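You operate a simulated robot arm through the tools that you are given. There is no shell and no other tool.

You run a simulated two-armed robot. Do the job below in one go: nothing can be reset, and whatever is moved stays where it is left.

## Task
Move the finished jar from the shaker to the brown mat and shake jar 75.
Fine: press start once; leave the jar in the cradle with the clamp open. Set down upright: jar, what you pick out.
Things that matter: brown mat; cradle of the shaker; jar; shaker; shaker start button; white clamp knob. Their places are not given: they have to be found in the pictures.

The check looks at the end state, three seconds after you hand in, the way a careful person would. Anything else that was tipped, shoved, dropped, spilled or broken makes it a failure.

## Robot
Two 7-joint arms with fingered hands on one trunk that stands fixed in place. Base frame: the origin is at the foot of the trunk, x ahead of it, y to its left, z up. Lengths are in mm, angles in degrees, forces in N, time in s.
The left shoulder is at [30, 136, 1205], the right one opposite. Each reaches about 1253 mm from its shoulder. Payload 5 kg a hand.
The TCP of each hand is the grasp point between the finger pads, 42 mm short of the fingertips. In the tool frame z runs along the fingers and y along their closing line. The gripper opens to 208 mm; its body begins 119 mm behind the TCP. The gripper is a hand of 4 fingers: y runs from the thumb to the fingers, the wrist lies at [0, 0, -332] in the tool frame, and closing takes about 1.5 s.
Orientation is that of the tool frame in the base frame, as a unit quaternion [x, y, z, w]. With the fingers straight down and closing along the base's y, the tool's x points along the base's -x, its y along +y and its z along -z.

## Interface
- The arms move only by the tool step_arm. It takes "left_plan", "right_plan" or both (then of equal length, played together; a hand with none holds still); each is one flat list of numbers, 6 for each row, row after row: the turn, a rotation vector about the tool's x, y, z in degrees, then the shift along the tool's x, y, z in mm. In form: [ax, ay, az, tx, ty, tz, ax, ay, az, tx, ty, tz, ...]. A call has 1 to 20 rows; each row is the pose to reach, as a shift and turn from the pose commanded when the call began, along the tool's axes at that moment. "left_grip" and "right_grip" are, for a hand that has rows, the finger opening in mm, from 0 to 208, set as the call begins (left out, the last holds). Rows are played at 5 a second. More than 50 mm and 8.6 degrees between two rows, or a gripper value outside its range, and nothing of the call is played. Where a pose cannot be reached the arm comes as near as it can. A force on the tool above 40 N (or 10 N above the force at the start of the call, whichever is more), or a blocked arm, ends the call early, and 0.2 s more pass. Each finger travels about 72 mm/s and halts on what it meets, pressing with about 27 N; the grip force reading is that of the motor and also rises with nothing between the fingers. The clock runs only during rows and for 0.2 s after the last one: add rows that repeat a pose to give the fingers time. It gives the time, the measured TCP pose, the force on the tool (base axes), the opening and the grip force at its end, in the units of the frame above (readings bear some noise), with the torque about the TCP (base axes, N m) and any sound that the robot's microphone picked up.
- Cameras (640 x 400 px; columns grow to the right, rows downward): "scene" is now at [48.8, 0.3, 1934.2]; the picture's right is [0.00, -1.00, 0.00], its down [-0.73, -0.00, -0.69] and it looks along [0.69, 0.00, -0.73] (base axes); focal length 336 px, centre (320, 200). "left" rides on the left gripper at [-101, 0, -145] in its tool frame; the picture's right is [0.00, -1.00, 0.00], its down [0.82, 0.00, -0.57] and it looks along [0.57, 0.00, 0.82] (tool axes); focal length 261 px, centre (320, 200). "right" rides on the right gripper at [101, 0, -145] in its tool frame; the picture's right is [0.00, 1.00, 0.00], its down [-0.82, 0.00, -0.57] and it looks along [-0.57, 0.00, 0.82] (tool axes); focal length 261 px, centre (320, 200).
- capture(camera): a new picture of that camera. It takes no simulated time.
- lift_body(by): moves the trunk up (or, below 0, down) by that many mm; the arms and the scene camera ride with it, the base frame stays. It gives what a move gives, with no picture.
- set_fingers(finger1, finger2, finger3, thumb_bend, hand): sets how far each is bent, from 0 (flat) to 1 (curled in); at 0.3 the hand is open as for a grip, at 0.7 the pads meet at the TCP. One left out holds its place. A second passes; each finger stops where it meets its share of the squeeze, and holds until it gets a number again. A gripper value or a shape takes the hand back. It gives what a move gives, with no picture; readings hold the bend of each and the force on the fingers (four entries, about 0 where the hand has none), thumb and palm.
- hand_shape(shape, hand): the hand has 4 fingers and takes this shape, open, in about a second: jaw (thumb against the fingers, like two jaws); tri (thumb and two fingers); tip (a fingertip pinch); poke (one finger out to press); point (the index stretched); flat (the hand flat); cup (the hand cupped); fist (a fist). The gripper value then closes the fingers along that shape, each until it touches; the sizes above hold for jaw. It gives what a move gives, with no picture.
- pan_tilt(pan, tilt): turns the head with the scene camera to pan (to the left, within 143 degrees either way) and tilt (down, from -29 to 69), counted from straight ahead of the robot. It gives what a move gives.
- locate(camera, pixels): for up to 12 pixels [column, row] of the newest picture of that camera ("zoom" is the newest enlarged one), the place [x, y, z] in the base frame of the surface seen there, good to about 2 mm. It takes no simulated time.
- enlarge(camera, box): a new picture of the part [left, top, right, bottom] of that camera's present view, enlarged. It takes no simulated time.
- hand_in(): hands the job in; it is judged then, once.

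Leave the grippers open and the arms clear of the work at the hand-in unless told otherwise.

The tools are called as name(argument=value, ...) on one line, values as JSON. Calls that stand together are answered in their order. step_arm: Moves the arms, as the interface text tells. Its arguments: {"type":"object","properties":{"left_plan":{"type":"array"},"left_grip":{"type":"number"},"right_plan":{"type":"array"},"right_grip":{"type":"number"}},"required":[]} The other tools are called the same way: lift_body (by) moves the trunk up or down; hand_shape (shape, hand) gives the hand a shape; set_fingers (finger1, finger2, finger3, thumb_bend, hand) moves the fingers one by one; pan_tilt (pan, tilt) turns the head that bears the scene camera; capture (camera) takes a picture; locate (camera, pixels) gives the place of the surface under pixels of a picture; enlarge (camera, box) takes an enlarged picture of a part of a camera's view; hand_in () hands the job in.

At the start:

```text
time_s: 0.0
left_tcp_pos: [760.6, 298.6, 1231.9]
left_tool_rot: [0.0, 1.0, 0.0, -0.001]
left_contact_force: [0.5, 0.2, -0.4]
left_wrist_torque: [0.0, -0.02, 0.0]
left_gripper_width: 207.8
left_gripper_force: 0.2
left_shape: jaw
left_bend: [0.3, 0.3, 0.3, 0.3]
left_finger forces: [0.0, 0.0, 0.0, 0.1, 0.0, 0.1]
right_tcp_pos: [766.5, -401.9, 1125.8]
right_tool_rot: [0.0, 1.0, 0.0, 0.0]
right_contact_force: [0.8, 0.6, 0.6]
right_wrist_torque: [-0.02, 0.01, 0.01]
right_gripper_width: 207.8
right_gripper_force: 0.1
right_shape: jaw
right_bend: [0.3, 0.3, 0.3, 0.3]
right_finger forces: [0.0, 0.0, 0.0, 0.0, 0.0, 0.1]
trunk travel left (down, up): [-225.0, 265.0]
head pan, tilt (commanded): [0.2, 46.5]
```

scene: 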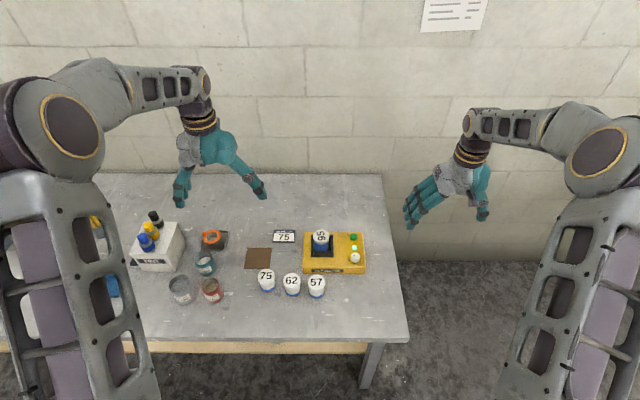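
right: 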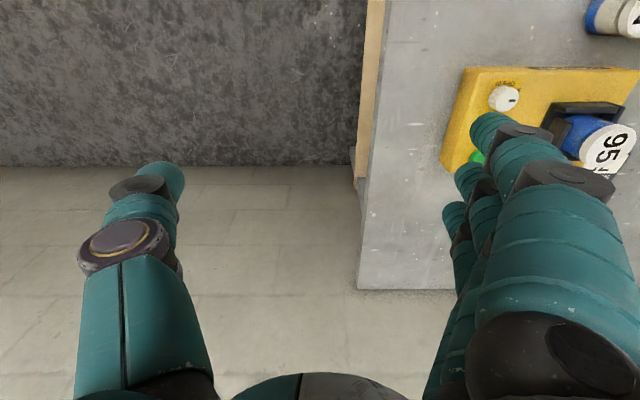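
left: 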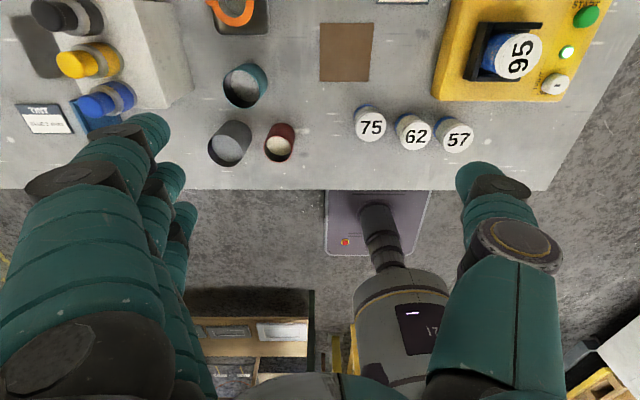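

I see the table with a yellow shaker (around scene pixel 335,252) holding jar "95", a brown mat at (258,258), and jars 75, 62, 57 in front. I'll enlarge the shaker area and the jar area to read the details.

enlarge(camera="scene", box=[230, 215, 390, 315])

enlarge(camera="left", box=[300, 0, 620, 200])

```text
4.00 times, centred on (310, 265) of scene
```

zoom: 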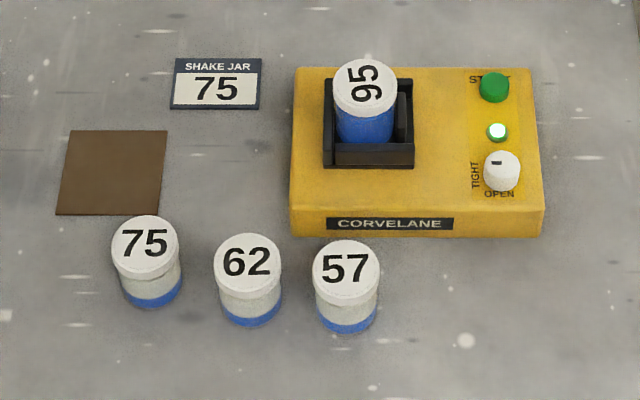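

```text
2.00 times, centred on (460, 100) of left
```

zoom: 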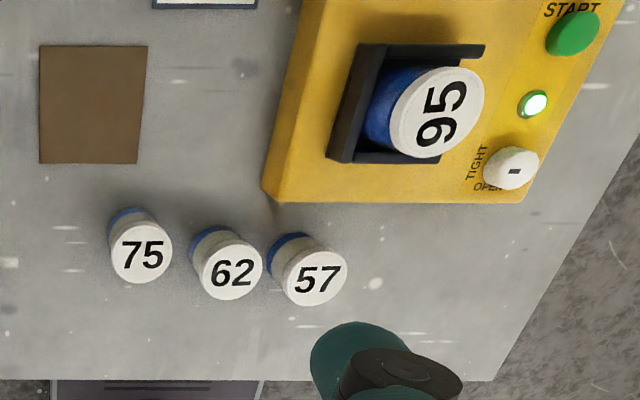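

The shaker holds jar 95 with a lit lamp; the knob has TIGHT and OPEN marks. I'll zoom tighter on the knob and cradle, to read which way the knob's mark points now.

enlarge(camera="scene", box=[335, 225, 375, 275])

enlarge(camera="left", box=[510, 50, 606, 110])

enlarge(camera="scene", box=[300, 225, 348, 260])

```text
8.00 times, centred on (355, 250) of scene
```

zoom: 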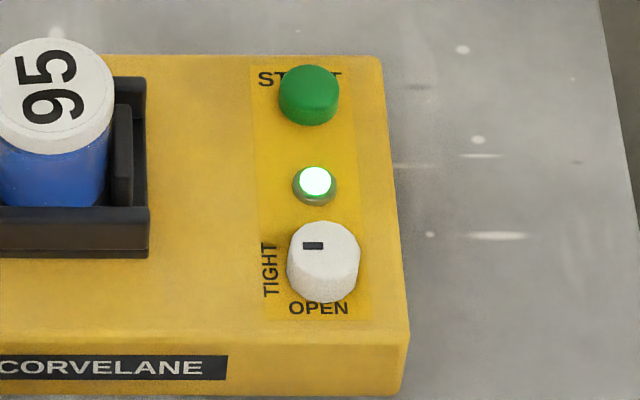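

```text
6.67 times, centred on (558, 80) of left
```

zoom: 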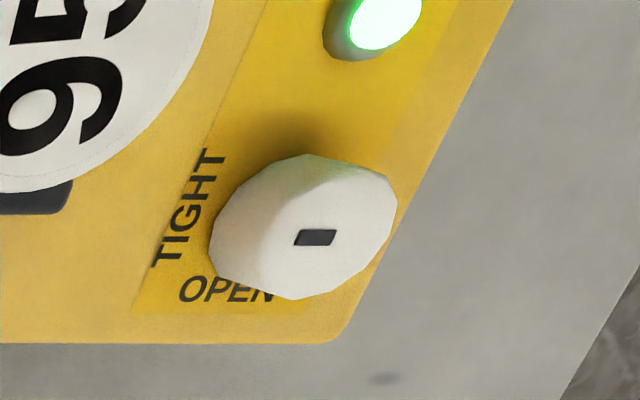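

```text
11.43 times, centred on (324, 242) of scene
```

zoom: 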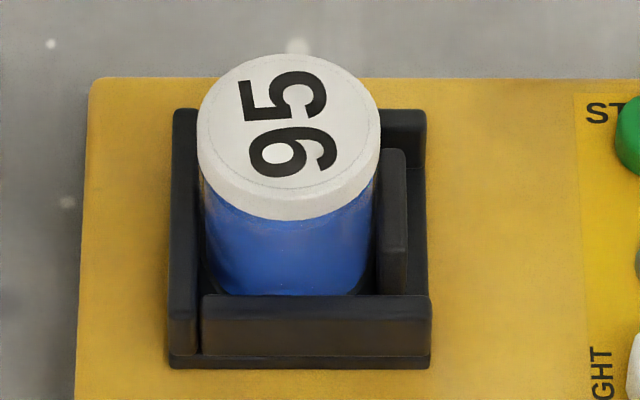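

The mark sits toward TIGHT (left), so the clamp is closed on 95; the clamp jaw is on the right of the cradle. Now I measure positions: the cradle and jar 95 from this last zoom (lid centre at 288,130, cradle walls and jaw).

locate(camera="zoom", pixels=[[288, 130], [205, 115], [375, 125], [288, 62], [288, 205], [185, 250], [315, 305], [395, 165], [395, 230], [405, 120], [130, 250], [500, 250]])

enlarge(camera="scene", box=[335, 225, 375, 275])

```text
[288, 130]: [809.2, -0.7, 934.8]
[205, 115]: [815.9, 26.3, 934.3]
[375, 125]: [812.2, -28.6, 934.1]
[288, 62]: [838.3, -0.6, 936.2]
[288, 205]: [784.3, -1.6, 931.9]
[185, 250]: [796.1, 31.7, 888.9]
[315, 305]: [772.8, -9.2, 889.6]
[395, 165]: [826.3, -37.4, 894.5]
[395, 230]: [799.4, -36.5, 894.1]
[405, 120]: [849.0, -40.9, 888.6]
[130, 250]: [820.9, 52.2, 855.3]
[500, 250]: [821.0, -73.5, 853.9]
```

```text
8.00 times, centred on (355, 250) of scene
```

zoom: 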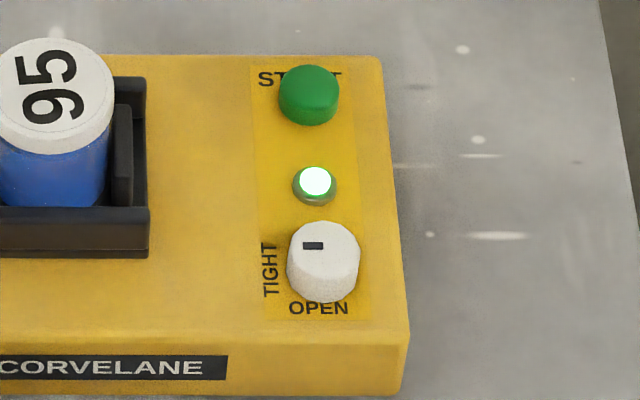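

Jar 95's lid centre is about (811, -1, 935), cradle walls top at z≈889, shaker top z≈854. Now the knob (323,250 in the zoom), lamp and start button.

locate(camera="zoom", pixels=[[323, 250], [292, 250], [355, 250], [325, 228], [325, 270], [312, 245], [309, 83], [284, 85], [334, 85], [309, 70], [309, 97], [317, 182]])

enlarge(camera="scene", box=[230, 225, 390, 325])

```text
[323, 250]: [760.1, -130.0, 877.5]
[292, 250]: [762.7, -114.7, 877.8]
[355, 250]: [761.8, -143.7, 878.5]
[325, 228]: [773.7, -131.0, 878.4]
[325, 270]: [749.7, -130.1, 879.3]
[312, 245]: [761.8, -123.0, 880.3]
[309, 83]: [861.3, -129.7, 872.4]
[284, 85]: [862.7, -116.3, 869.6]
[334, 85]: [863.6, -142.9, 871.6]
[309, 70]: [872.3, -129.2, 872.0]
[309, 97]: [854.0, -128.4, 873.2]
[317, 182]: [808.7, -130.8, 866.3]
```

```text
4.00 times, centred on (310, 275) of scene
```

zoom: 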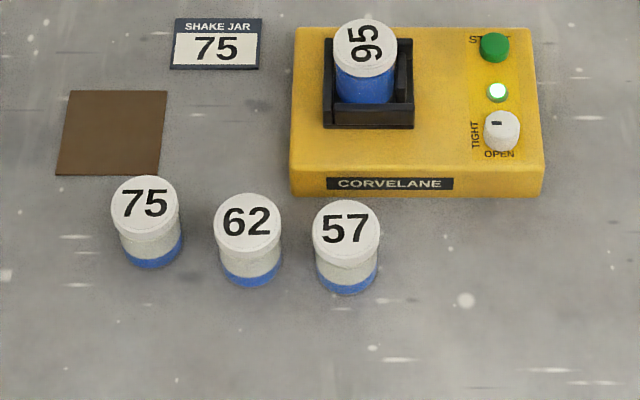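

Knob centre ≈ (761, -130), top z≈879, radius ≈15; button ≈ (863, -129.5), top z≈872. Now mat and jars in this zoom.

locate(camera="zoom", pixels=[[71, 92], [166, 92], [58, 174], [159, 174], [145, 200], [114, 200], [177, 200], [145, 228], [248, 220], [217, 217], [279, 217], [346, 228]])

locate(camera="zoom", pixels=[[346, 256], [346, 285], [248, 280], [150, 264], [145, 179], [248, 195], [346, 201], [293, 170], [541, 170], [293, 195], [110, 130], [200, 60]])

```text
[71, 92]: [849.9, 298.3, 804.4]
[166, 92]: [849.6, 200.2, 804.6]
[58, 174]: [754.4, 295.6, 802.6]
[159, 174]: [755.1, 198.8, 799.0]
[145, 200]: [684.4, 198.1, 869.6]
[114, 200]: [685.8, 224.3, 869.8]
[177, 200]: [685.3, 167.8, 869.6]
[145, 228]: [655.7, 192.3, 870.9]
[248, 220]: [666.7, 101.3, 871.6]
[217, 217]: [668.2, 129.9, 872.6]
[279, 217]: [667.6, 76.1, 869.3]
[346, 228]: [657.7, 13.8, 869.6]
```

```text
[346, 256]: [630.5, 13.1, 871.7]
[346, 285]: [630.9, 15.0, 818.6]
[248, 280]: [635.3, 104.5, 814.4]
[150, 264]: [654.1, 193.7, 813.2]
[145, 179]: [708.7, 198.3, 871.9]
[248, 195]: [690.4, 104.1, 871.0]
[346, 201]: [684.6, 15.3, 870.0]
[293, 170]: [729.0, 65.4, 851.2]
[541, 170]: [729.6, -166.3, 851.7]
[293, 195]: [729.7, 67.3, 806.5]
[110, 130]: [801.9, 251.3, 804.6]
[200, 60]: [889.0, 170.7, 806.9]
```

Mat spans x 754–850, y 199–297 (centre ≈ (802, 248)), table z≈802; jar 75 centre ≈ (683, 196), lid top z≈870, radius ≈28; jar 62 ≈ (664, 103). Jar height ≈68, so cradle floor is ≈866. First I'll set the right hand to a fingertip pinch while it's clear of everything, to see the geometry before going to the knob.

hand_shape(hand="right", shape="tip")

```text
time_s: 0.9
left_tcp_pos: [761.1, 298.8, 1232.0]
left_tool_rot: [0.001, 1.0, -0.001, 0.0]
left_contact_force: [-0.9, 0.2, -0.5]
left_wrist_torque: [0.01, 0.01, 0.0]
left_gripper_width: 207.7
left_gripper_force: 0.0
left_shape: jaw
left_bend: [0.3, 0.3, 0.3, 0.3]
left_finger forces: [0.0, 0.0, 0.0, 0.0, 0.0, 0.0]
right_tcp_pos: [767.1, -402.8, 1126.9]
right_tool_rot: [0.0, 1.0, 0.0, 0.0]
right_contact_force: [-0.1, -0.1, -0.5]
right_wrist_torque: [0.0, -0.04, 0.03]
right_gripper_width: 207.9
right_gripper_force: 0.0
right_shape: tip
right_bend: [0.06, 0.3, 0.06, 0.3]
right_finger forces: [0.0, 0.0, 0.1, 0.0, 0.0, 0.0]
trunk travel left (down, up): [-225.0, 265.0]
head pan, tilt (commanded): [0.2, 46.5]
```

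The tip shape uses finger2 with the thumb, fingers 1 and 3 nearly straight (bend 0.06). I'll look at it from the right and scene cameras.

capture(camera="right")

enlarge(camera="scene", box=[390, 100, 518, 250])

```text
taken
```

right: 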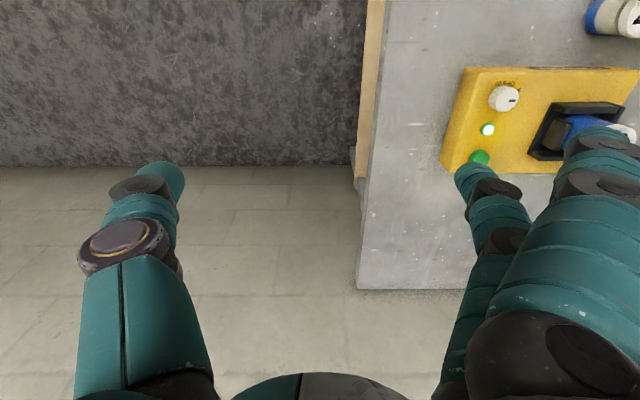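

```text
2.67 times, centred on (454, 175) of scene
```

zoom: 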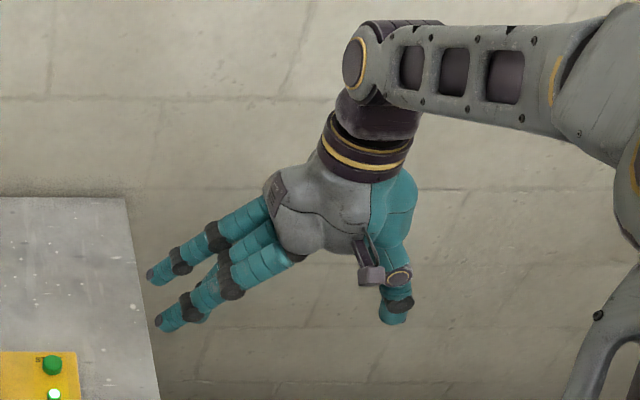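

In the tip shape the two unused fingers splay out sideways, which would endanger jar 95. I'll go back to jaw and close the right hand to a 60 mm opening to see how the fingers sit when nearly parallel.

hand_shape(hand="right", shape="jaw")

step_arm(right_plan=[0, 0, 0, 0, 0, 0, 0, 0, 0, 0, 0, 0, 0, 0, 0, 0, 0, 0, 0, 0, 0, 0, 0, 0, 0, 0, 0, 0, 0, 0, 0, 0, 0, 0, 0, 0, 0, 0, 0, 0, 0, 0, 0, 0, 0, 0, 0, 0], right_grip=60)

capture(camera="right")

enlarge(camera="scene", box=[390, 100, 518, 250])

```text
time_s: 1.8
left_tcp_pos: [760.0, 298.4, 1232.0]
left_tool_rot: [0.001, 1.0, 0.0, 0.0]
left_contact_force: [-0.1, 0.0, 0.7]
left_wrist_torque: [0.0, 0.04, 0.01]
left_gripper_width: 207.6
left_gripper_force: 0.0
left_shape: jaw
left_bend: [0.3, 0.3, 0.3, 0.3]
left_finger forces: [0.1, 0.1, 0.0, 0.1, 0.0, 0.0]
right_tcp_pos: [766.0, -402.5, 1126.1]
right_tool_rot: [0.0, 1.0, 0.0, 0.0]
right_contact_force: [0.1, -0.3, -0.9]
right_wrist_torque: [0.0, 0.01, -0.02]
right_gripper_width: 207.8
right_gripper_force: 0.1
right_shape: jaw
right_bend: [0.3, 0.3, 0.3, 0.3]
right_finger forces: [0.0, 0.0, 0.0, 0.0, 0.0, 0.0]
trunk travel left (down, up): [-225.0, 265.0]
head pan, tilt (commanded): [0.2, 46.5]
```

```text
time_s: 3.6
left_tcp_pos: [760.7, 299.0, 1231.8]
left_tool_rot: [0.0, 1.0, -0.001, 0.0]
left_contact_force: [0.1, -0.1, -0.3]
left_wrist_torque: [0.01, 0.0, 0.01]
left_gripper_width: 207.8
left_gripper_force: 0.0
left_shape: jaw
left_bend: [0.3, 0.3, 0.3, 0.3]
left_finger forces: [0.0, 0.0, 0.0, 0.0, 0.0, 0.0]
right_tcp_pos: [766.2, -403.0, 1126.9]
right_tool_rot: [0.0, 1.0, 0.0, 0.0]
right_contact_force: [-0.2, 0.1, 1.0]
right_wrist_torque: [-0.01, 0.02, -0.01]
right_gripper_width: 60.8
right_gripper_force: 0.1
right_shape: jaw
right_bend: [0.73, 0.73, 0.73, 0.7]
right_finger forces: [0.1, 0.0, 0.0, 0.1, 0.0, 0.0]
trunk travel left (down, up): [-225.0, 265.0]
head pan, tilt (commanded): [0.2, 46.5]
```

```text
taken
```

right: 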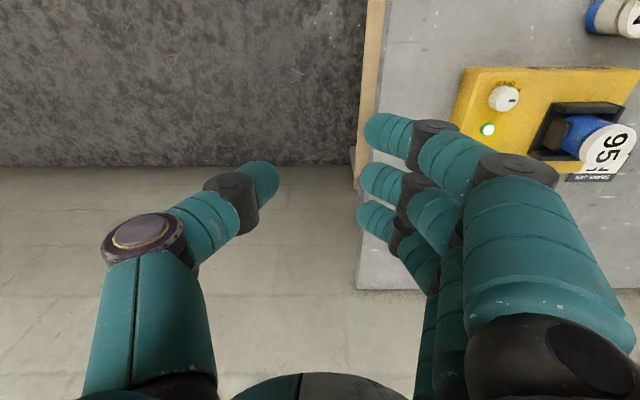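

```text
2.67 times, centred on (454, 175) of scene
```

zoom: 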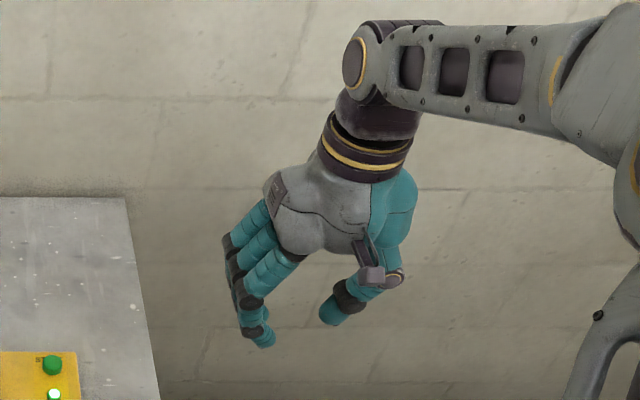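

At 60 mm the fingers curl inward. I'll measure the fingertips' and the finger outlines' positions in the right camera view to know their true extent around the TCP (766,-403,1127).

locate(camera="right", pixels=[[372, 130], [385, 150], [365, 178], [362, 212], [268, 170], [255, 190], [230, 185], [510, 165], [430, 130], [120, 240], [205, 205], [560, 240]])

```text
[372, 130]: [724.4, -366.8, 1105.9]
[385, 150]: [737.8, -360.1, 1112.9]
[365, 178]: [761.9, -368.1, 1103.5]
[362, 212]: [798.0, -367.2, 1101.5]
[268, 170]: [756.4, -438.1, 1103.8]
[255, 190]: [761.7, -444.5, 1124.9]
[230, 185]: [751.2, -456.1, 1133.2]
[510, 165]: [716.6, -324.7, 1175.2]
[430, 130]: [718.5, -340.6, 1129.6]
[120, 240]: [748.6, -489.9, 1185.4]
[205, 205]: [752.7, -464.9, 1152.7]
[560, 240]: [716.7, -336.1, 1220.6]
```

Fingers sit at about ±36 mm along the tool's x from the middle one, so for the small knob I want only the middle finger and thumb. I'll curl fingers 1 and 3 fully and leave finger 2 and thumb partly open, still far from the table.

set_fingers(hand="right", finger1=1.0, finger2=0.7, finger3=1.0, thumb_bend=0.7)

capture(camera="right")

enlarge(camera="scene", box=[390, 100, 518, 250])

```text
time_s: 4.6
left_tcp_pos: [761.7, 298.8, 1232.8]
left_tool_rot: [-0.001, 1.0, 0.001, 0.0]
left_contact_force: [0.9, -0.8, 0.6]
left_wrist_torque: [-0.02, -0.01, 0.01]
left_gripper_width: 207.7
left_gripper_force: 0.2
left_shape: jaw
left_bend: [0.3, 0.3, 0.3, 0.3]
left_finger forces: [0.0, 0.0, 0.0, 0.0, 0.1, 0.1]
right_tcp_pos: [766.8, -403.8, 1125.9]
right_tool_rot: [-0.001, 1.0, 0.0, 0.001]
right_contact_force: [0.3, -0.5, -0.8]
right_wrist_torque: [0.0, 0.01, -0.01]
right_gripper_width: 71.4
right_gripper_force: 0.0
right_shape: fingers
right_bend: [1.0, 0.7, 1.0, 0.7]
right_finger forces: [0.0, 0.0, 0.0, 0.1, 0.0, 0.1]
trunk travel left (down, up): [-225.0, 265.0]
head pan, tilt (commanded): [0.2, 46.5]
```

```text
taken
```

right: 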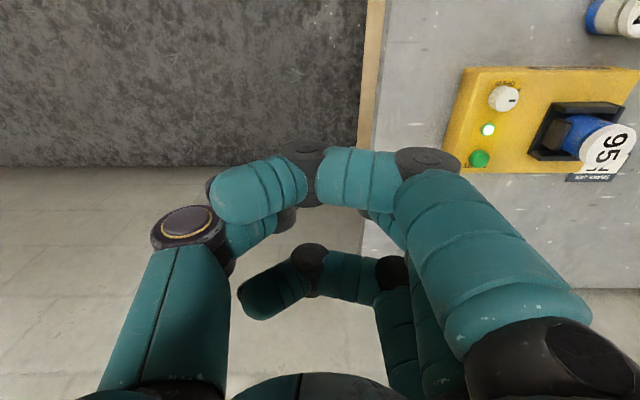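

```text
2.67 times, centred on (454, 175) of scene
```

zoom: 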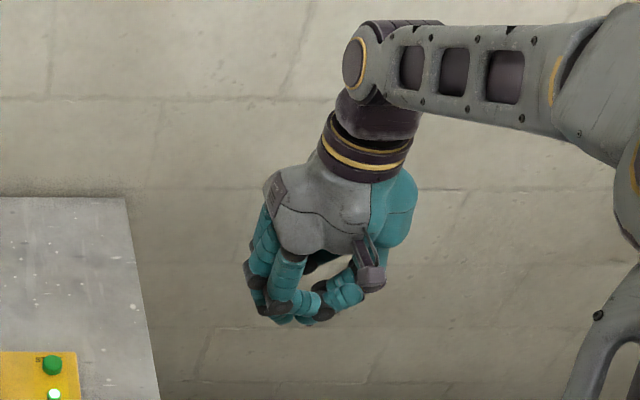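

The curled fingers block the camera's view of the TCP. I'll measure how low they hang, compared with the middle finger/thumb tips.

locate(camera="right", pixels=[[230, 200], [305, 155], [350, 165], [430, 160], [430, 190], [265, 300], [310, 260], [390, 270], [250, 235], [285, 215], [375, 220], [355, 208]])

```text
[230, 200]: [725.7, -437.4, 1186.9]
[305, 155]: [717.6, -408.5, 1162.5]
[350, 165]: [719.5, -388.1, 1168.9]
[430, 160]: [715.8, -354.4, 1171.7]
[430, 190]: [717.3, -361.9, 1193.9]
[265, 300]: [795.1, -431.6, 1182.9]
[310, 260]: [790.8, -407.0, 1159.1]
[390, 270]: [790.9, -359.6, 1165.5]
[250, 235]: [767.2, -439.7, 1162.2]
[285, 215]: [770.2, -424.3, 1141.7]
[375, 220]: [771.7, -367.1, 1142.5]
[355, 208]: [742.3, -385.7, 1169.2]
```

Curled fingers stay about 50 mm above the middle finger/thumb tips — good clearance. I'll test the pinch in the air by closing finger 2 and thumb to see where they meet and how hard they press.

set_fingers(hand="right", finger2=1.0, thumb_bend=1.0)

capture(camera="right")

enlarge(camera="scene", box=[390, 100, 518, 250])

```text
time_s: 5.6
left_tcp_pos: [760.1, 299.5, 1232.8]
left_tool_rot: [0.0, 1.0, 0.0, 0.001]
left_contact_force: [0.4, -0.1, -0.1]
left_wrist_torque: [0.0, 0.0, 0.02]
left_gripper_width: 207.9
left_gripper_force: 0.1
left_shape: jaw
left_bend: [0.3, 0.3, 0.3, 0.3]
left_finger forces: [0.1, 0.0, 0.0, 0.1, 0.0, 0.0]
right_tcp_pos: [766.3, -403.0, 1125.1]
right_tool_rot: [0.0, 1.0, 0.001, -0.001]
right_contact_force: [0.2, 1.0, -0.8]
right_wrist_torque: [-0.02, 0.0, -0.01]
right_gripper_width: 69.7
right_gripper_force: 0.1
right_shape: fingers
right_bend: [1.0, 0.95, 1.0, 1.0]
right_finger forces: [0.1, 0.1, 0.0, 0.0, 0.0, 0.0]
trunk travel left (down, up): [-225.0, 265.0]
head pan, tilt (commanded): [0.2, 46.5]
```

```text
taken
```

right: 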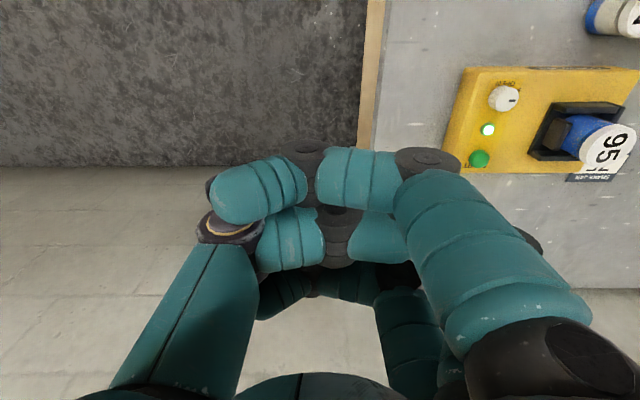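

```text
2.67 times, centred on (454, 175) of scene
```

zoom: 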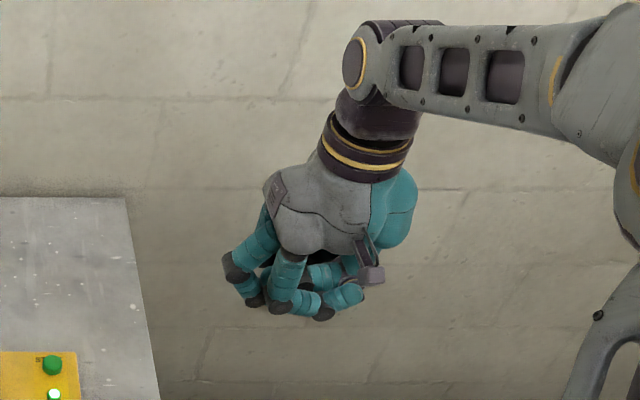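

The pinch can close fully with no obstruction. Next I'll go back to jaw with 30 mm opening (the knob's size) while moving above the knob at the same height, then measure the fingertips.

step_arm(right_plan=[0, 0, 0, 1, 45, 0, 0, 0, 0, 2, 90, 0, 0, 0, 0, 3, 135, 0, 0, 0, 0, 4, 180, 0, 0, 0, 0, 5, 225, 0, 0, 0, 0, 5.5, 272, 0, 0, 0, 0, 5.5, 272, 0, 0, 0, 0, 5.5, 272, 0, 0, 0, 0, 5.5, 272, 0, 0, 0, 0, 5.5, 272, 0], right_grip=30)

capture(camera="right")

capture(camera="scene")

capture(camera="left")

```text
time_s: 7.8
left_tcp_pos: [760.6, 298.4, 1232.6]
left_tool_rot: [0.0, 1.0, 0.0, 0.0]
left_contact_force: [-0.2, -0.6, -0.1]
left_wrist_torque: [0.03, 0.01, 0.0]
left_gripper_width: 207.7
left_gripper_force: 0.0
left_shape: jaw
left_bend: [0.3, 0.3, 0.3, 0.3]
left_finger forces: [0.1, 0.1, 0.1, 0.0, 0.0, 0.0]
right_tcp_pos: [761.3, -132.8, 1126.1]
right_tool_rot: [0.0, 1.0, 0.001, 0.0]
right_contact_force: [0.4, 0.0, 1.0]
right_wrist_torque: [-0.01, 0.04, 0.0]
right_gripper_width: 29.8
right_gripper_force: 0.0
right_shape: jaw
right_bend: [0.72, 0.72, 0.72, 0.7]
right_finger forces: [0.0, 0.0, 0.0, 0.0, 0.0, 0.0]
trunk travel left (down, up): [-225.0, 265.0]
head pan, tilt (commanded): [0.2, 46.5]
```

```text
taken
```

right: 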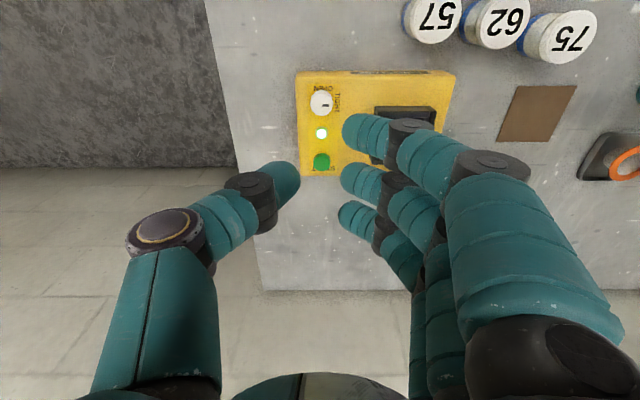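

```text
taken
```

scene: 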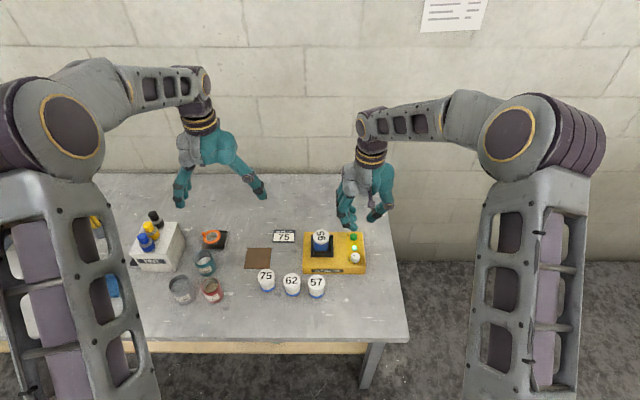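

```text
taken
```

left: 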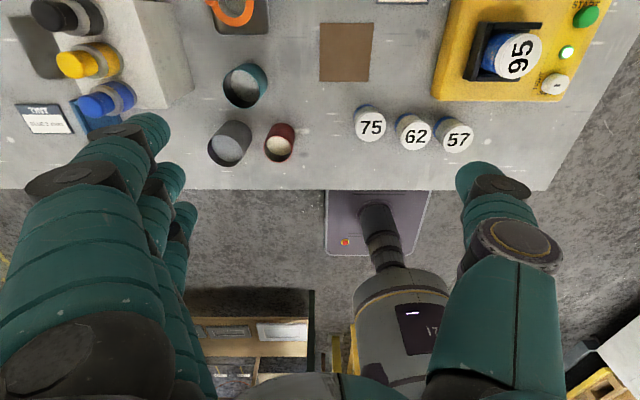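

The right hand is above the knob; knob visible at (321,103) between thumb and fingers in the right picture. I'll measure the fingertips now at the 30 mm opening.

locate(camera="right", pixels=[[345, 128], [342, 178], [346, 188], [340, 212], [297, 175], [292, 195], [297, 168], [275, 165], [321, 103], [325, 104], [321, 160], [370, 195]])

```text
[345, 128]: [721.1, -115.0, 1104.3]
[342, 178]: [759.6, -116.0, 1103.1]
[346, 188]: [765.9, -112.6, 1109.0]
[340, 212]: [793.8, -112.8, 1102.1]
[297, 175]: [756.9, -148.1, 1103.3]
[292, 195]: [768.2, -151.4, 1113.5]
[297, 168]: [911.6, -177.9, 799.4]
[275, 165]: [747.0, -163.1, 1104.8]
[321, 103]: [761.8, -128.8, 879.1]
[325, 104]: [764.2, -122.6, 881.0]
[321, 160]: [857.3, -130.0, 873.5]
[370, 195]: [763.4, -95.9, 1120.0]
```

Tips sit about 25–28 mm below the TCP at this opening. I'll curl fingers 1 and 3 out of the way (so they don't touch the lamp), open finger 2/thumb to about 80 mm, and then yaw the hand by 45° clockwise above the knob.

set_fingers(hand="right", finger1=1.0, finger2=0.55, finger3=1.0, thumb_bend=0.55)

step_arm(right_plan=[0, 0, 7.5, 0, 2, 0, 0, 0, 15, 0, 2, 0, 0, 0, 22.5, 0, 2, 0, 0, 0, 30, 0, 2, 0, 0, 0, 37.5, 0, 2, 0, 0, 0, 45, 0, 2, 0, 0, 0, 45, 0, 2, 0])

capture(camera="right")

enlarge(camera="scene", box=[290, 100, 430, 290])

```text
time_s: 8.8
left_tcp_pos: [760.1, 298.5, 1232.2]
left_tool_rot: [0.0, 1.0, 0.0, 0.0]
left_contact_force: [-0.5, -0.3, -0.4]
left_wrist_torque: [0.01, 0.0, 0.02]
left_gripper_width: 207.6
left_gripper_force: 0.1
left_shape: jaw
left_bend: [0.3, 0.3, 0.3, 0.3]
left_finger forces: [0.0, 0.0, 0.0, 0.0, 0.1, 0.1]
right_tcp_pos: [761.9, -133.5, 1127.2]
right_tool_rot: [0.0, 1.0, 0.0, 0.0]
right_contact_force: [-0.6, 0.0, -0.2]
right_wrist_torque: [0.01, -0.01, 0.0]
right_gripper_width: 80.0
right_gripper_force: 0.1
right_shape: fingers
right_bend: [1.0, 0.55, 1.0, 0.55]
right_finger forces: [0.1, 0.0, 0.0, 0.0, 0.0, 0.0]
trunk travel left (down, up): [-225.0, 265.0]
head pan, tilt (commanded): [0.2, 46.5]
```

```text
time_s: 10.4
left_tcp_pos: [761.3, 298.6, 1232.9]
left_tool_rot: [0.0, 1.0, 0.001, 0.0]
left_contact_force: [0.8, -0.2, 0.0]
left_wrist_torque: [0.03, 0.02, -0.03]
left_gripper_width: 207.9
left_gripper_force: 0.1
left_shape: jaw
left_bend: [0.3, 0.3, 0.3, 0.3]
left_finger forces: [0.0, 0.0, 0.0, 0.0, 0.0, 0.1]
right_tcp_pos: [760.7, -128.5, 1125.5]
right_tool_rot: [0.383, 0.924, 0.0, 0.0]
right_contact_force: [-0.1, 0.7, 0.0]
right_wrist_torque: [0.02, 0.0, -0.01]
right_gripper_width: 80.3
right_gripper_force: 0.0
right_shape: fingers
right_bend: [1.0, 0.55, 1.0, 0.55]
right_finger forces: [0.0, 0.0, 0.1, 0.0, 0.1, 0.0]
trunk travel left (down, up): [-225.0, 265.0]
head pan, tilt (commanded): [0.2, 46.5]
```

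```text
taken
```

right: 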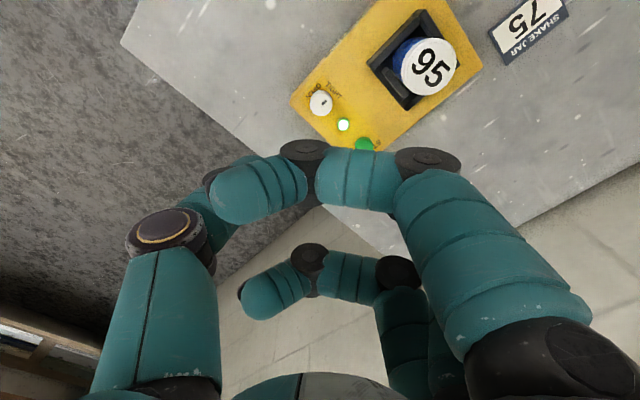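

```text
2.11 times, centred on (360, 195) of scene
```

zoom: 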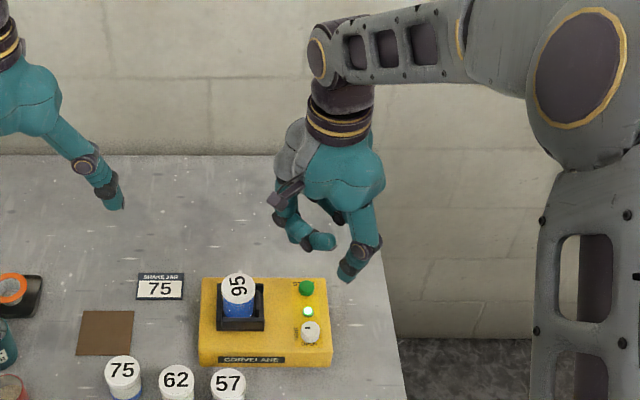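

The yaw worked (fingers toward +x+y, thumb toward −x−y), TCP ≈ (760.7, −128.5). Now descend straight to z≈906 first, then check.

step_arm(right_plan=[0, 0, 0, 0, 0, 45, 0, 0, 0, 0, 0, 90, 0, 0, 0, 0, 0, 135, 0, 0, 0, 0, 0, 170, 0, 0, 0, 0, 0, 195, 0, 0, 0, 0, 0, 220, 0, 0, 0, 0, 0, 220])

enlarge(camera="scene", box=[290, 190, 400, 290])

capture(camera="right")

enlarge(camera="left", box=[420, 0, 640, 140])

```text
time_s: 12.0
left_tcp_pos: [760.5, 299.5, 1233.4]
left_tool_rot: [0.0, 1.0, 0.0, 0.0]
left_contact_force: [0.5, 0.6, 0.5]
left_wrist_torque: [-0.02, -0.02, 0.02]
left_gripper_width: 207.7
left_gripper_force: 0.0
left_shape: jaw
left_bend: [0.3, 0.3, 0.3, 0.3]
left_finger forces: [0.0, 0.1, 0.1, 0.0, 0.0, 0.0]
right_tcp_pos: [761.6, -127.7, 907.4]
right_tool_rot: [0.383, 0.924, 0.001, 0.001]
right_contact_force: [-0.4, 0.3, 12.7]
right_wrist_torque: [0.56, -0.48, 0.04]
right_gripper_width: 80.1
right_gripper_force: 7.2
right_shape: fingers
right_bend: [1.0, 0.55, 1.0, 0.55]
right_finger forces: [0.1, 13.2, 0.0, 0.1, 0.0, 0.1]
trunk travel left (down, up): [-225.0, 265.0]
head pan, tilt (commanded): [0.2, 46.5]
```

```text
4.00 times, centred on (345, 240) of scene
```

zoom: 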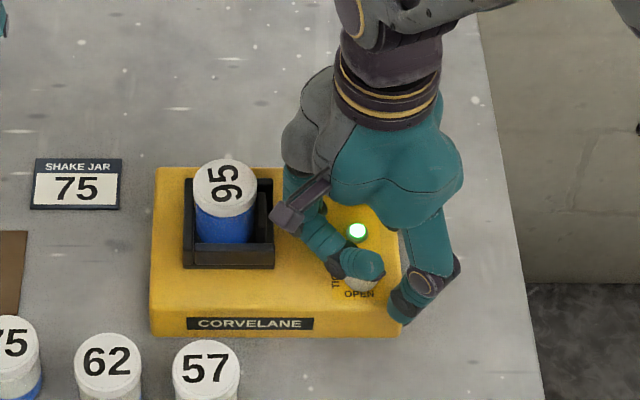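

```text
taken
```

right: 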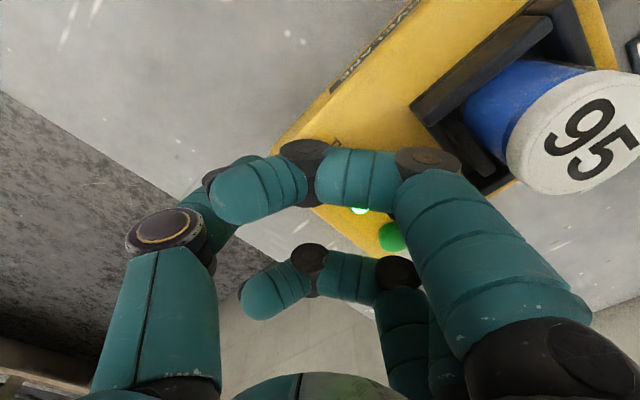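

```text
2.86 times, centred on (530, 70) of left
```

zoom: 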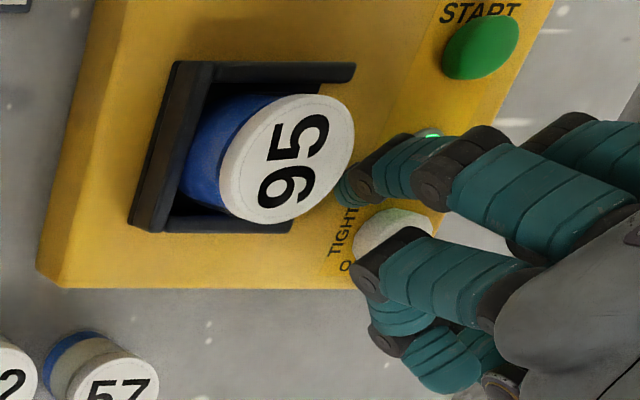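

Finger 2's tip met the shaker's top (13 N) at TCP z=907, so in this finger mode tips reach ≈53 mm below the TCP. I'll raise 20 mm, then close finger 2 and thumb gently and see where they end up.

step_arm(right_plan=[0, 0, 0, 0, 0, -20, 0, 0, 0, 0, 0, -20])

set_fingers(hand="right", finger2=0.62, thumb_bend=0.62)

enlarge(camera="left", box=[500, 20, 640, 140])

enlarge(camera="scene", box=[330, 220, 390, 280])

```text
time_s: 12.6
left_tcp_pos: [760.7, 298.7, 1232.2]
left_tool_rot: [0.0, 1.0, 0.001, 0.0]
left_contact_force: [1.1, -0.6, -0.3]
left_wrist_torque: [0.0, 0.07, 0.0]
left_gripper_width: 207.7
left_gripper_force: 0.1
left_shape: jaw
left_bend: [0.3, 0.3, 0.3, 0.3]
left_finger forces: [0.0, 0.0, 0.1, 0.0, 0.0, 0.0]
right_tcp_pos: [761.1, -128.9, 924.6]
right_tool_rot: [0.383, 0.924, 0.0, 0.001]
right_contact_force: [0.6, 0.0, -0.4]
right_wrist_torque: [-0.03, 0.03, 0.0]
right_gripper_width: 80.2
right_gripper_force: 0.1
right_shape: fingers
right_bend: [1.0, 0.55, 1.0, 0.55]
right_finger forces: [0.1, 0.1, 0.1, 0.1, 0.1, 0.0]
trunk travel left (down, up): [-225.0, 265.0]
head pan, tilt (commanded): [0.2, 46.5]
```

```text
time_s: 13.6
left_tcp_pos: [760.9, 298.9, 1232.3]
left_tool_rot: [0.0, 1.0, 0.0, 0.0]
left_contact_force: [0.8, -0.1, 0.0]
left_wrist_torque: [0.0, 0.01, 0.01]
left_gripper_width: 207.5
left_gripper_force: 0.1
left_shape: jaw
left_bend: [0.3, 0.3, 0.3, 0.3]
left_finger forces: [0.0, 0.1, 0.0, 0.0, 0.0, 0.0]
right_tcp_pos: [760.7, -128.8, 925.5]
right_tool_rot: [0.383, 0.924, 0.0, -0.001]
right_contact_force: [0.4, 0.1, 0.6]
right_wrist_torque: [0.01, 0.01, 0.0]
right_gripper_width: 75.5
right_gripper_force: 0.0
right_shape: fingers
right_bend: [1.0, 0.62, 1.0, 0.62]
right_finger forces: [0.0, 0.0, 0.1, 0.0, 0.0, 0.0]
trunk travel left (down, up): [-225.0, 265.0]
head pan, tilt (commanded): [0.2, 46.5]
```

```text
3.33 times, centred on (570, 80) of left
```

zoom: 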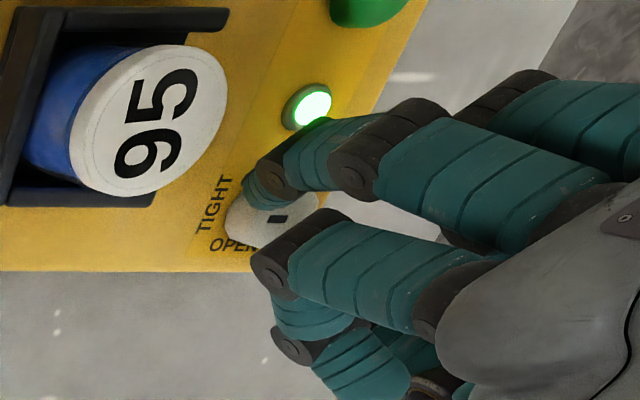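

```text
6.67 times, centred on (360, 250) of scene
```

zoom: 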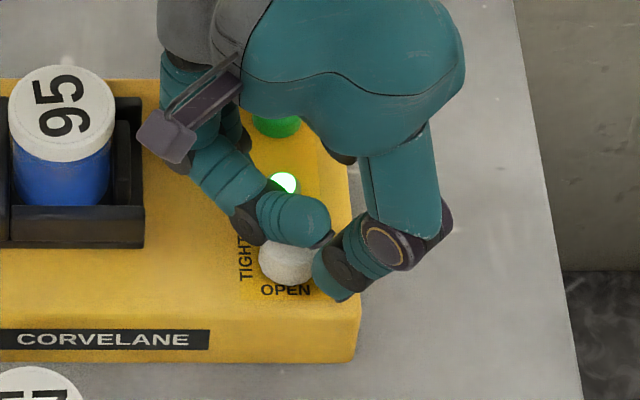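

I'll measure fingertip positions from this left view: finger 2 tip near (265,195) in a fresh zoom, and thumb from the scene.

locate(camera="zoom", pixels=[[300, 220], [270, 210], [318, 240], [335, 295], [318, 270], [350, 290], [245, 225], [290, 260], [275, 270]])

enlarge(camera="left", box=[540, 50, 620, 110])

```text
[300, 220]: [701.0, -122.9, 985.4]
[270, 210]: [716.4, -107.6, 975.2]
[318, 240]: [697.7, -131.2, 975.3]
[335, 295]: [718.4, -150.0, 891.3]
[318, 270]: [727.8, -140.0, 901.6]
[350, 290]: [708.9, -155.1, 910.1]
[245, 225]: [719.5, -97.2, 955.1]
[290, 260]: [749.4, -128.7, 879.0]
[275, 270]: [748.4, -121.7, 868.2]
```

```text
6.67 times, centred on (580, 80) of left
```

zoom: 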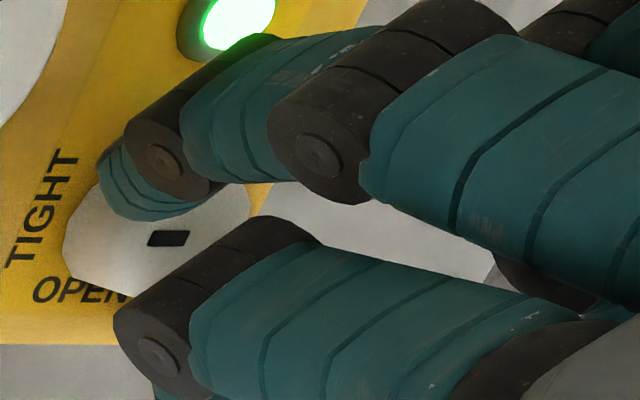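

locate(camera="zoom", pixels=[[115, 190], [140, 212], [170, 210], [100, 160], [160, 165], [150, 120], [215, 130], [300, 100], [200, 70], [168, 238], [110, 240]])

```text
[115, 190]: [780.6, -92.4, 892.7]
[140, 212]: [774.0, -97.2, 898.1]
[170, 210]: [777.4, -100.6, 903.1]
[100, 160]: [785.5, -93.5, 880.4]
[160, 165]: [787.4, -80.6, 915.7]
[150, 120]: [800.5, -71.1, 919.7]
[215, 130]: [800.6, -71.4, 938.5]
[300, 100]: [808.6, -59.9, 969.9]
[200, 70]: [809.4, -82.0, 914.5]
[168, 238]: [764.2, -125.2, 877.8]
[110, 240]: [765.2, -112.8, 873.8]
```

Finger 2's tip is at ≈(783,-95,878) i.e. 41 mm off the knob axis and ~47 mm below the TCP. I'll lower 15 mm (tip to z≈863) and then close finger 2 and thumb on the knob.

step_arm(right_plan=[0, 0, 0, 0, 0, 8, 0, 0, 0, 0, 0, 15, 0, 0, 0, 0, 0, 15])

set_fingers(hand="right", finger2=0.85, thumb_bend=0.85)

enlarge(camera="left", box=[500, 20, 640, 140])

enlarge(camera="scene", box=[330, 220, 390, 280])

```text
time_s: 14.4
left_tcp_pos: [760.6, 299.3, 1232.8]
left_tool_rot: [0.0, 1.0, -0.001, 0.0]
left_contact_force: [-0.8, 0.5, -0.3]
left_wrist_torque: [0.01, -0.01, 0.01]
left_gripper_width: 207.8
left_gripper_force: 0.1
left_shape: jaw
left_bend: [0.3, 0.3, 0.3, 0.3]
left_finger forces: [0.1, 0.1, 0.0, 0.0, 0.1, 0.1]
right_tcp_pos: [760.8, -127.6, 911.4]
right_tool_rot: [0.384, 0.924, 0.0, 0.0]
right_contact_force: [-0.5, -0.3, -0.7]
right_wrist_torque: [-0.02, 0.0, -0.02]
right_gripper_width: 75.5
right_gripper_force: 0.0
right_shape: fingers
right_bend: [1.0, 0.62, 1.0, 0.62]
right_finger forces: [0.0, 0.0, 0.0, 0.0, 0.0, 0.1]
trunk travel left (down, up): [-225.0, 265.0]
head pan, tilt (commanded): [0.2, 46.5]
```

```text
time_s: 15.4
left_tcp_pos: [759.5, 298.1, 1233.9]
left_tool_rot: [0.0, 1.0, 0.0, 0.001]
left_contact_force: [0.1, 0.7, -0.8]
left_wrist_torque: [-0.03, -0.02, 0.03]
left_gripper_width: 207.9
left_gripper_force: 0.1
left_shape: jaw
left_bend: [0.3, 0.3, 0.3, 0.3]
left_finger forces: [0.0, 0.1, 0.1, 0.0, 0.1, 0.1]
right_tcp_pos: [759.3, -130.1, 911.4]
right_tool_rot: [0.383, 0.924, -0.001, -0.001]
right_contact_force: [-17.2, -15.0, 5.8]
right_wrist_torque: [-0.65, 0.78, -0.08]
right_gripper_width: 67.3
right_gripper_force: 25.1
right_shape: fingers
right_bend: [1.0, 0.63, 1.0, 0.76]
right_finger forces: [0.0, 8.4, 0.1, 0.0, 41.3, 0.0]
trunk travel left (down, up): [-225.0, 265.0]
head pan, tilt (commanded): [0.2, 46.5]
```

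```text
3.33 times, centred on (570, 80) of left
```

zoom: 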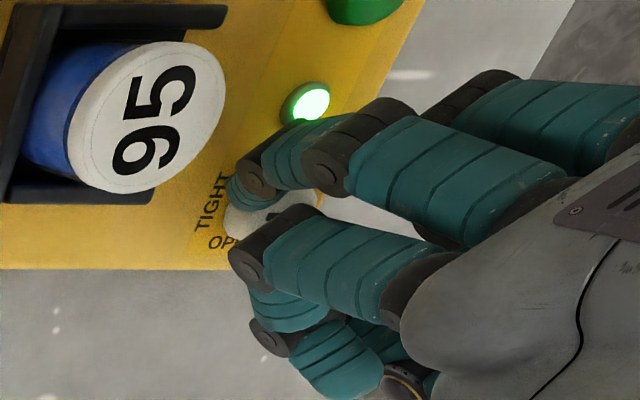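

```text
6.67 times, centred on (360, 250) of scene
```

zoom: 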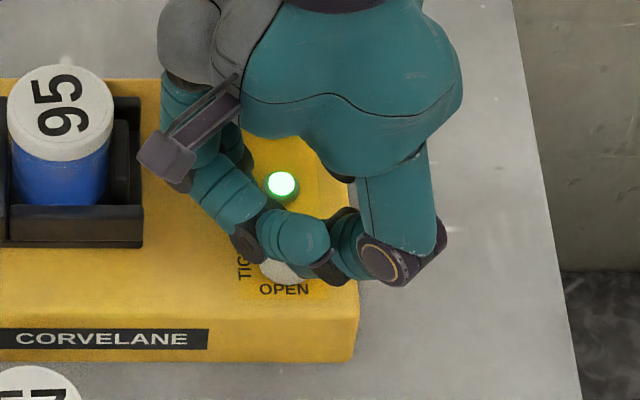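

Finger 2 (8.4 N) and thumb (41 N) hold the knob, with the tool pushed toward (−x,−y). I'll relieve the imbalance by shifting ~2 mm toward the thumb side and turn the knob counter-clockwise (tool z negative), first 45°, then check.

step_arm(right_plan=[0, 0, 0, 0, -2.1, 0, 0, 0, -7.5, -0.2, -2.1, 0, 0, 0, -15, -0.4, -2.1, 0, 0, 0, -22.5, -0.6, -2.1, 0, 0, 0, -30, -0.8, -2.1, 0, 0, 0, -37.5, -1.0, -2.1, 0, 0, 0, -45, -1.1, -2.1, 0])

enlarge(camera="left", box=[500, 20, 640, 140])

enlarge(camera="scene", box=[310, 220, 390, 280])

```text
time_s: 17.0
left_tcp_pos: [760.5, 298.3, 1234.2]
left_tool_rot: [0.0, 1.0, 0.001, -0.001]
left_contact_force: [1.2, 0.7, -0.3]
left_wrist_torque: [-0.01, 0.03, 0.03]
left_gripper_width: 207.8
left_gripper_force: 0.0
left_shape: jaw
left_bend: [0.3, 0.3, 0.3, 0.3]
left_finger forces: [0.0, 0.0, 0.1, 0.1, 0.0, 0.0]
right_tcp_pos: [760.0, -133.6, 912.1]
right_tool_rot: [-0.001, 1.0, 0.0, 0.001]
right_contact_force: [-11.0, -25.8, 7.6]
right_wrist_torque: [-1.14, 0.37, -0.09]
right_gripper_width: 67.1
right_gripper_force: 25.3
right_shape: fingers
right_bend: [1.0, 0.63, 1.0, 0.76]
right_finger forces: [0.0, 7.7, 0.0, 0.1, 43.1, 0.1]
trunk travel left (down, up): [-225.0, 265.0]
head pan, tilt (commanded): [0.2, 46.5]
```

```text
3.33 times, centred on (570, 80) of left
```

zoom: 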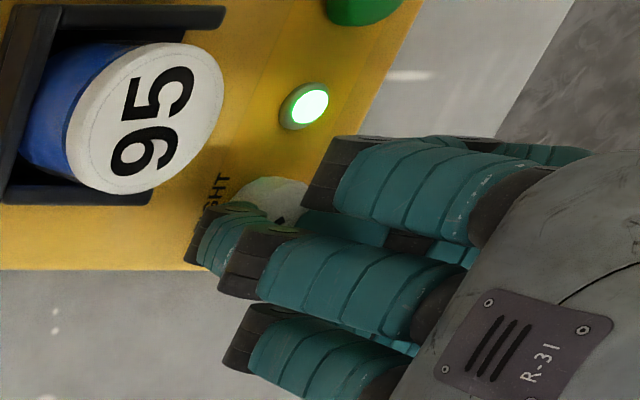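

```text
6.67 times, centred on (350, 250) of scene
```

zoom: 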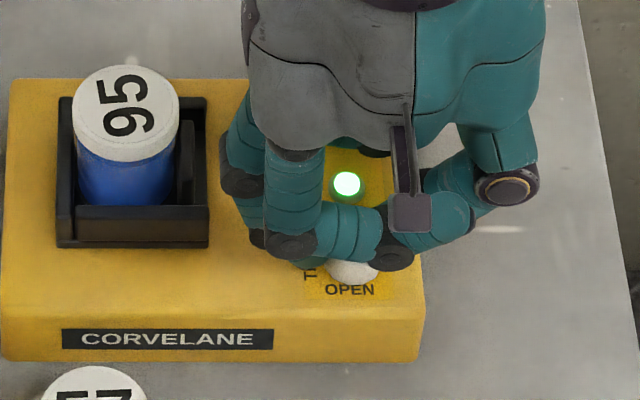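

Let me check whether the mark moved, by a tighter zoom on the knob from the left camera (around (562,66) there).

enlarge(camera="left", box=[535, 45, 585, 80])

```text
11.43 times, centred on (560, 62) of left
```

zoom: 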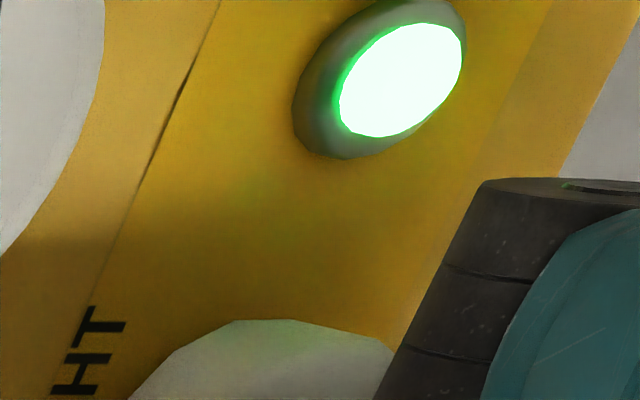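

enlarge(camera="left", box=[535, 65, 585, 97])

```text
12.50 times, centred on (560, 81) of left
```

zoom: 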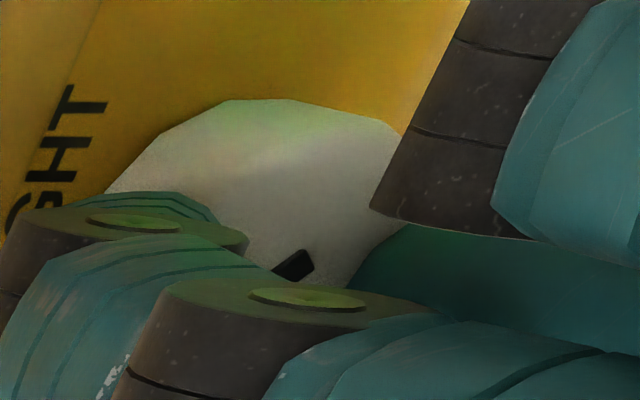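

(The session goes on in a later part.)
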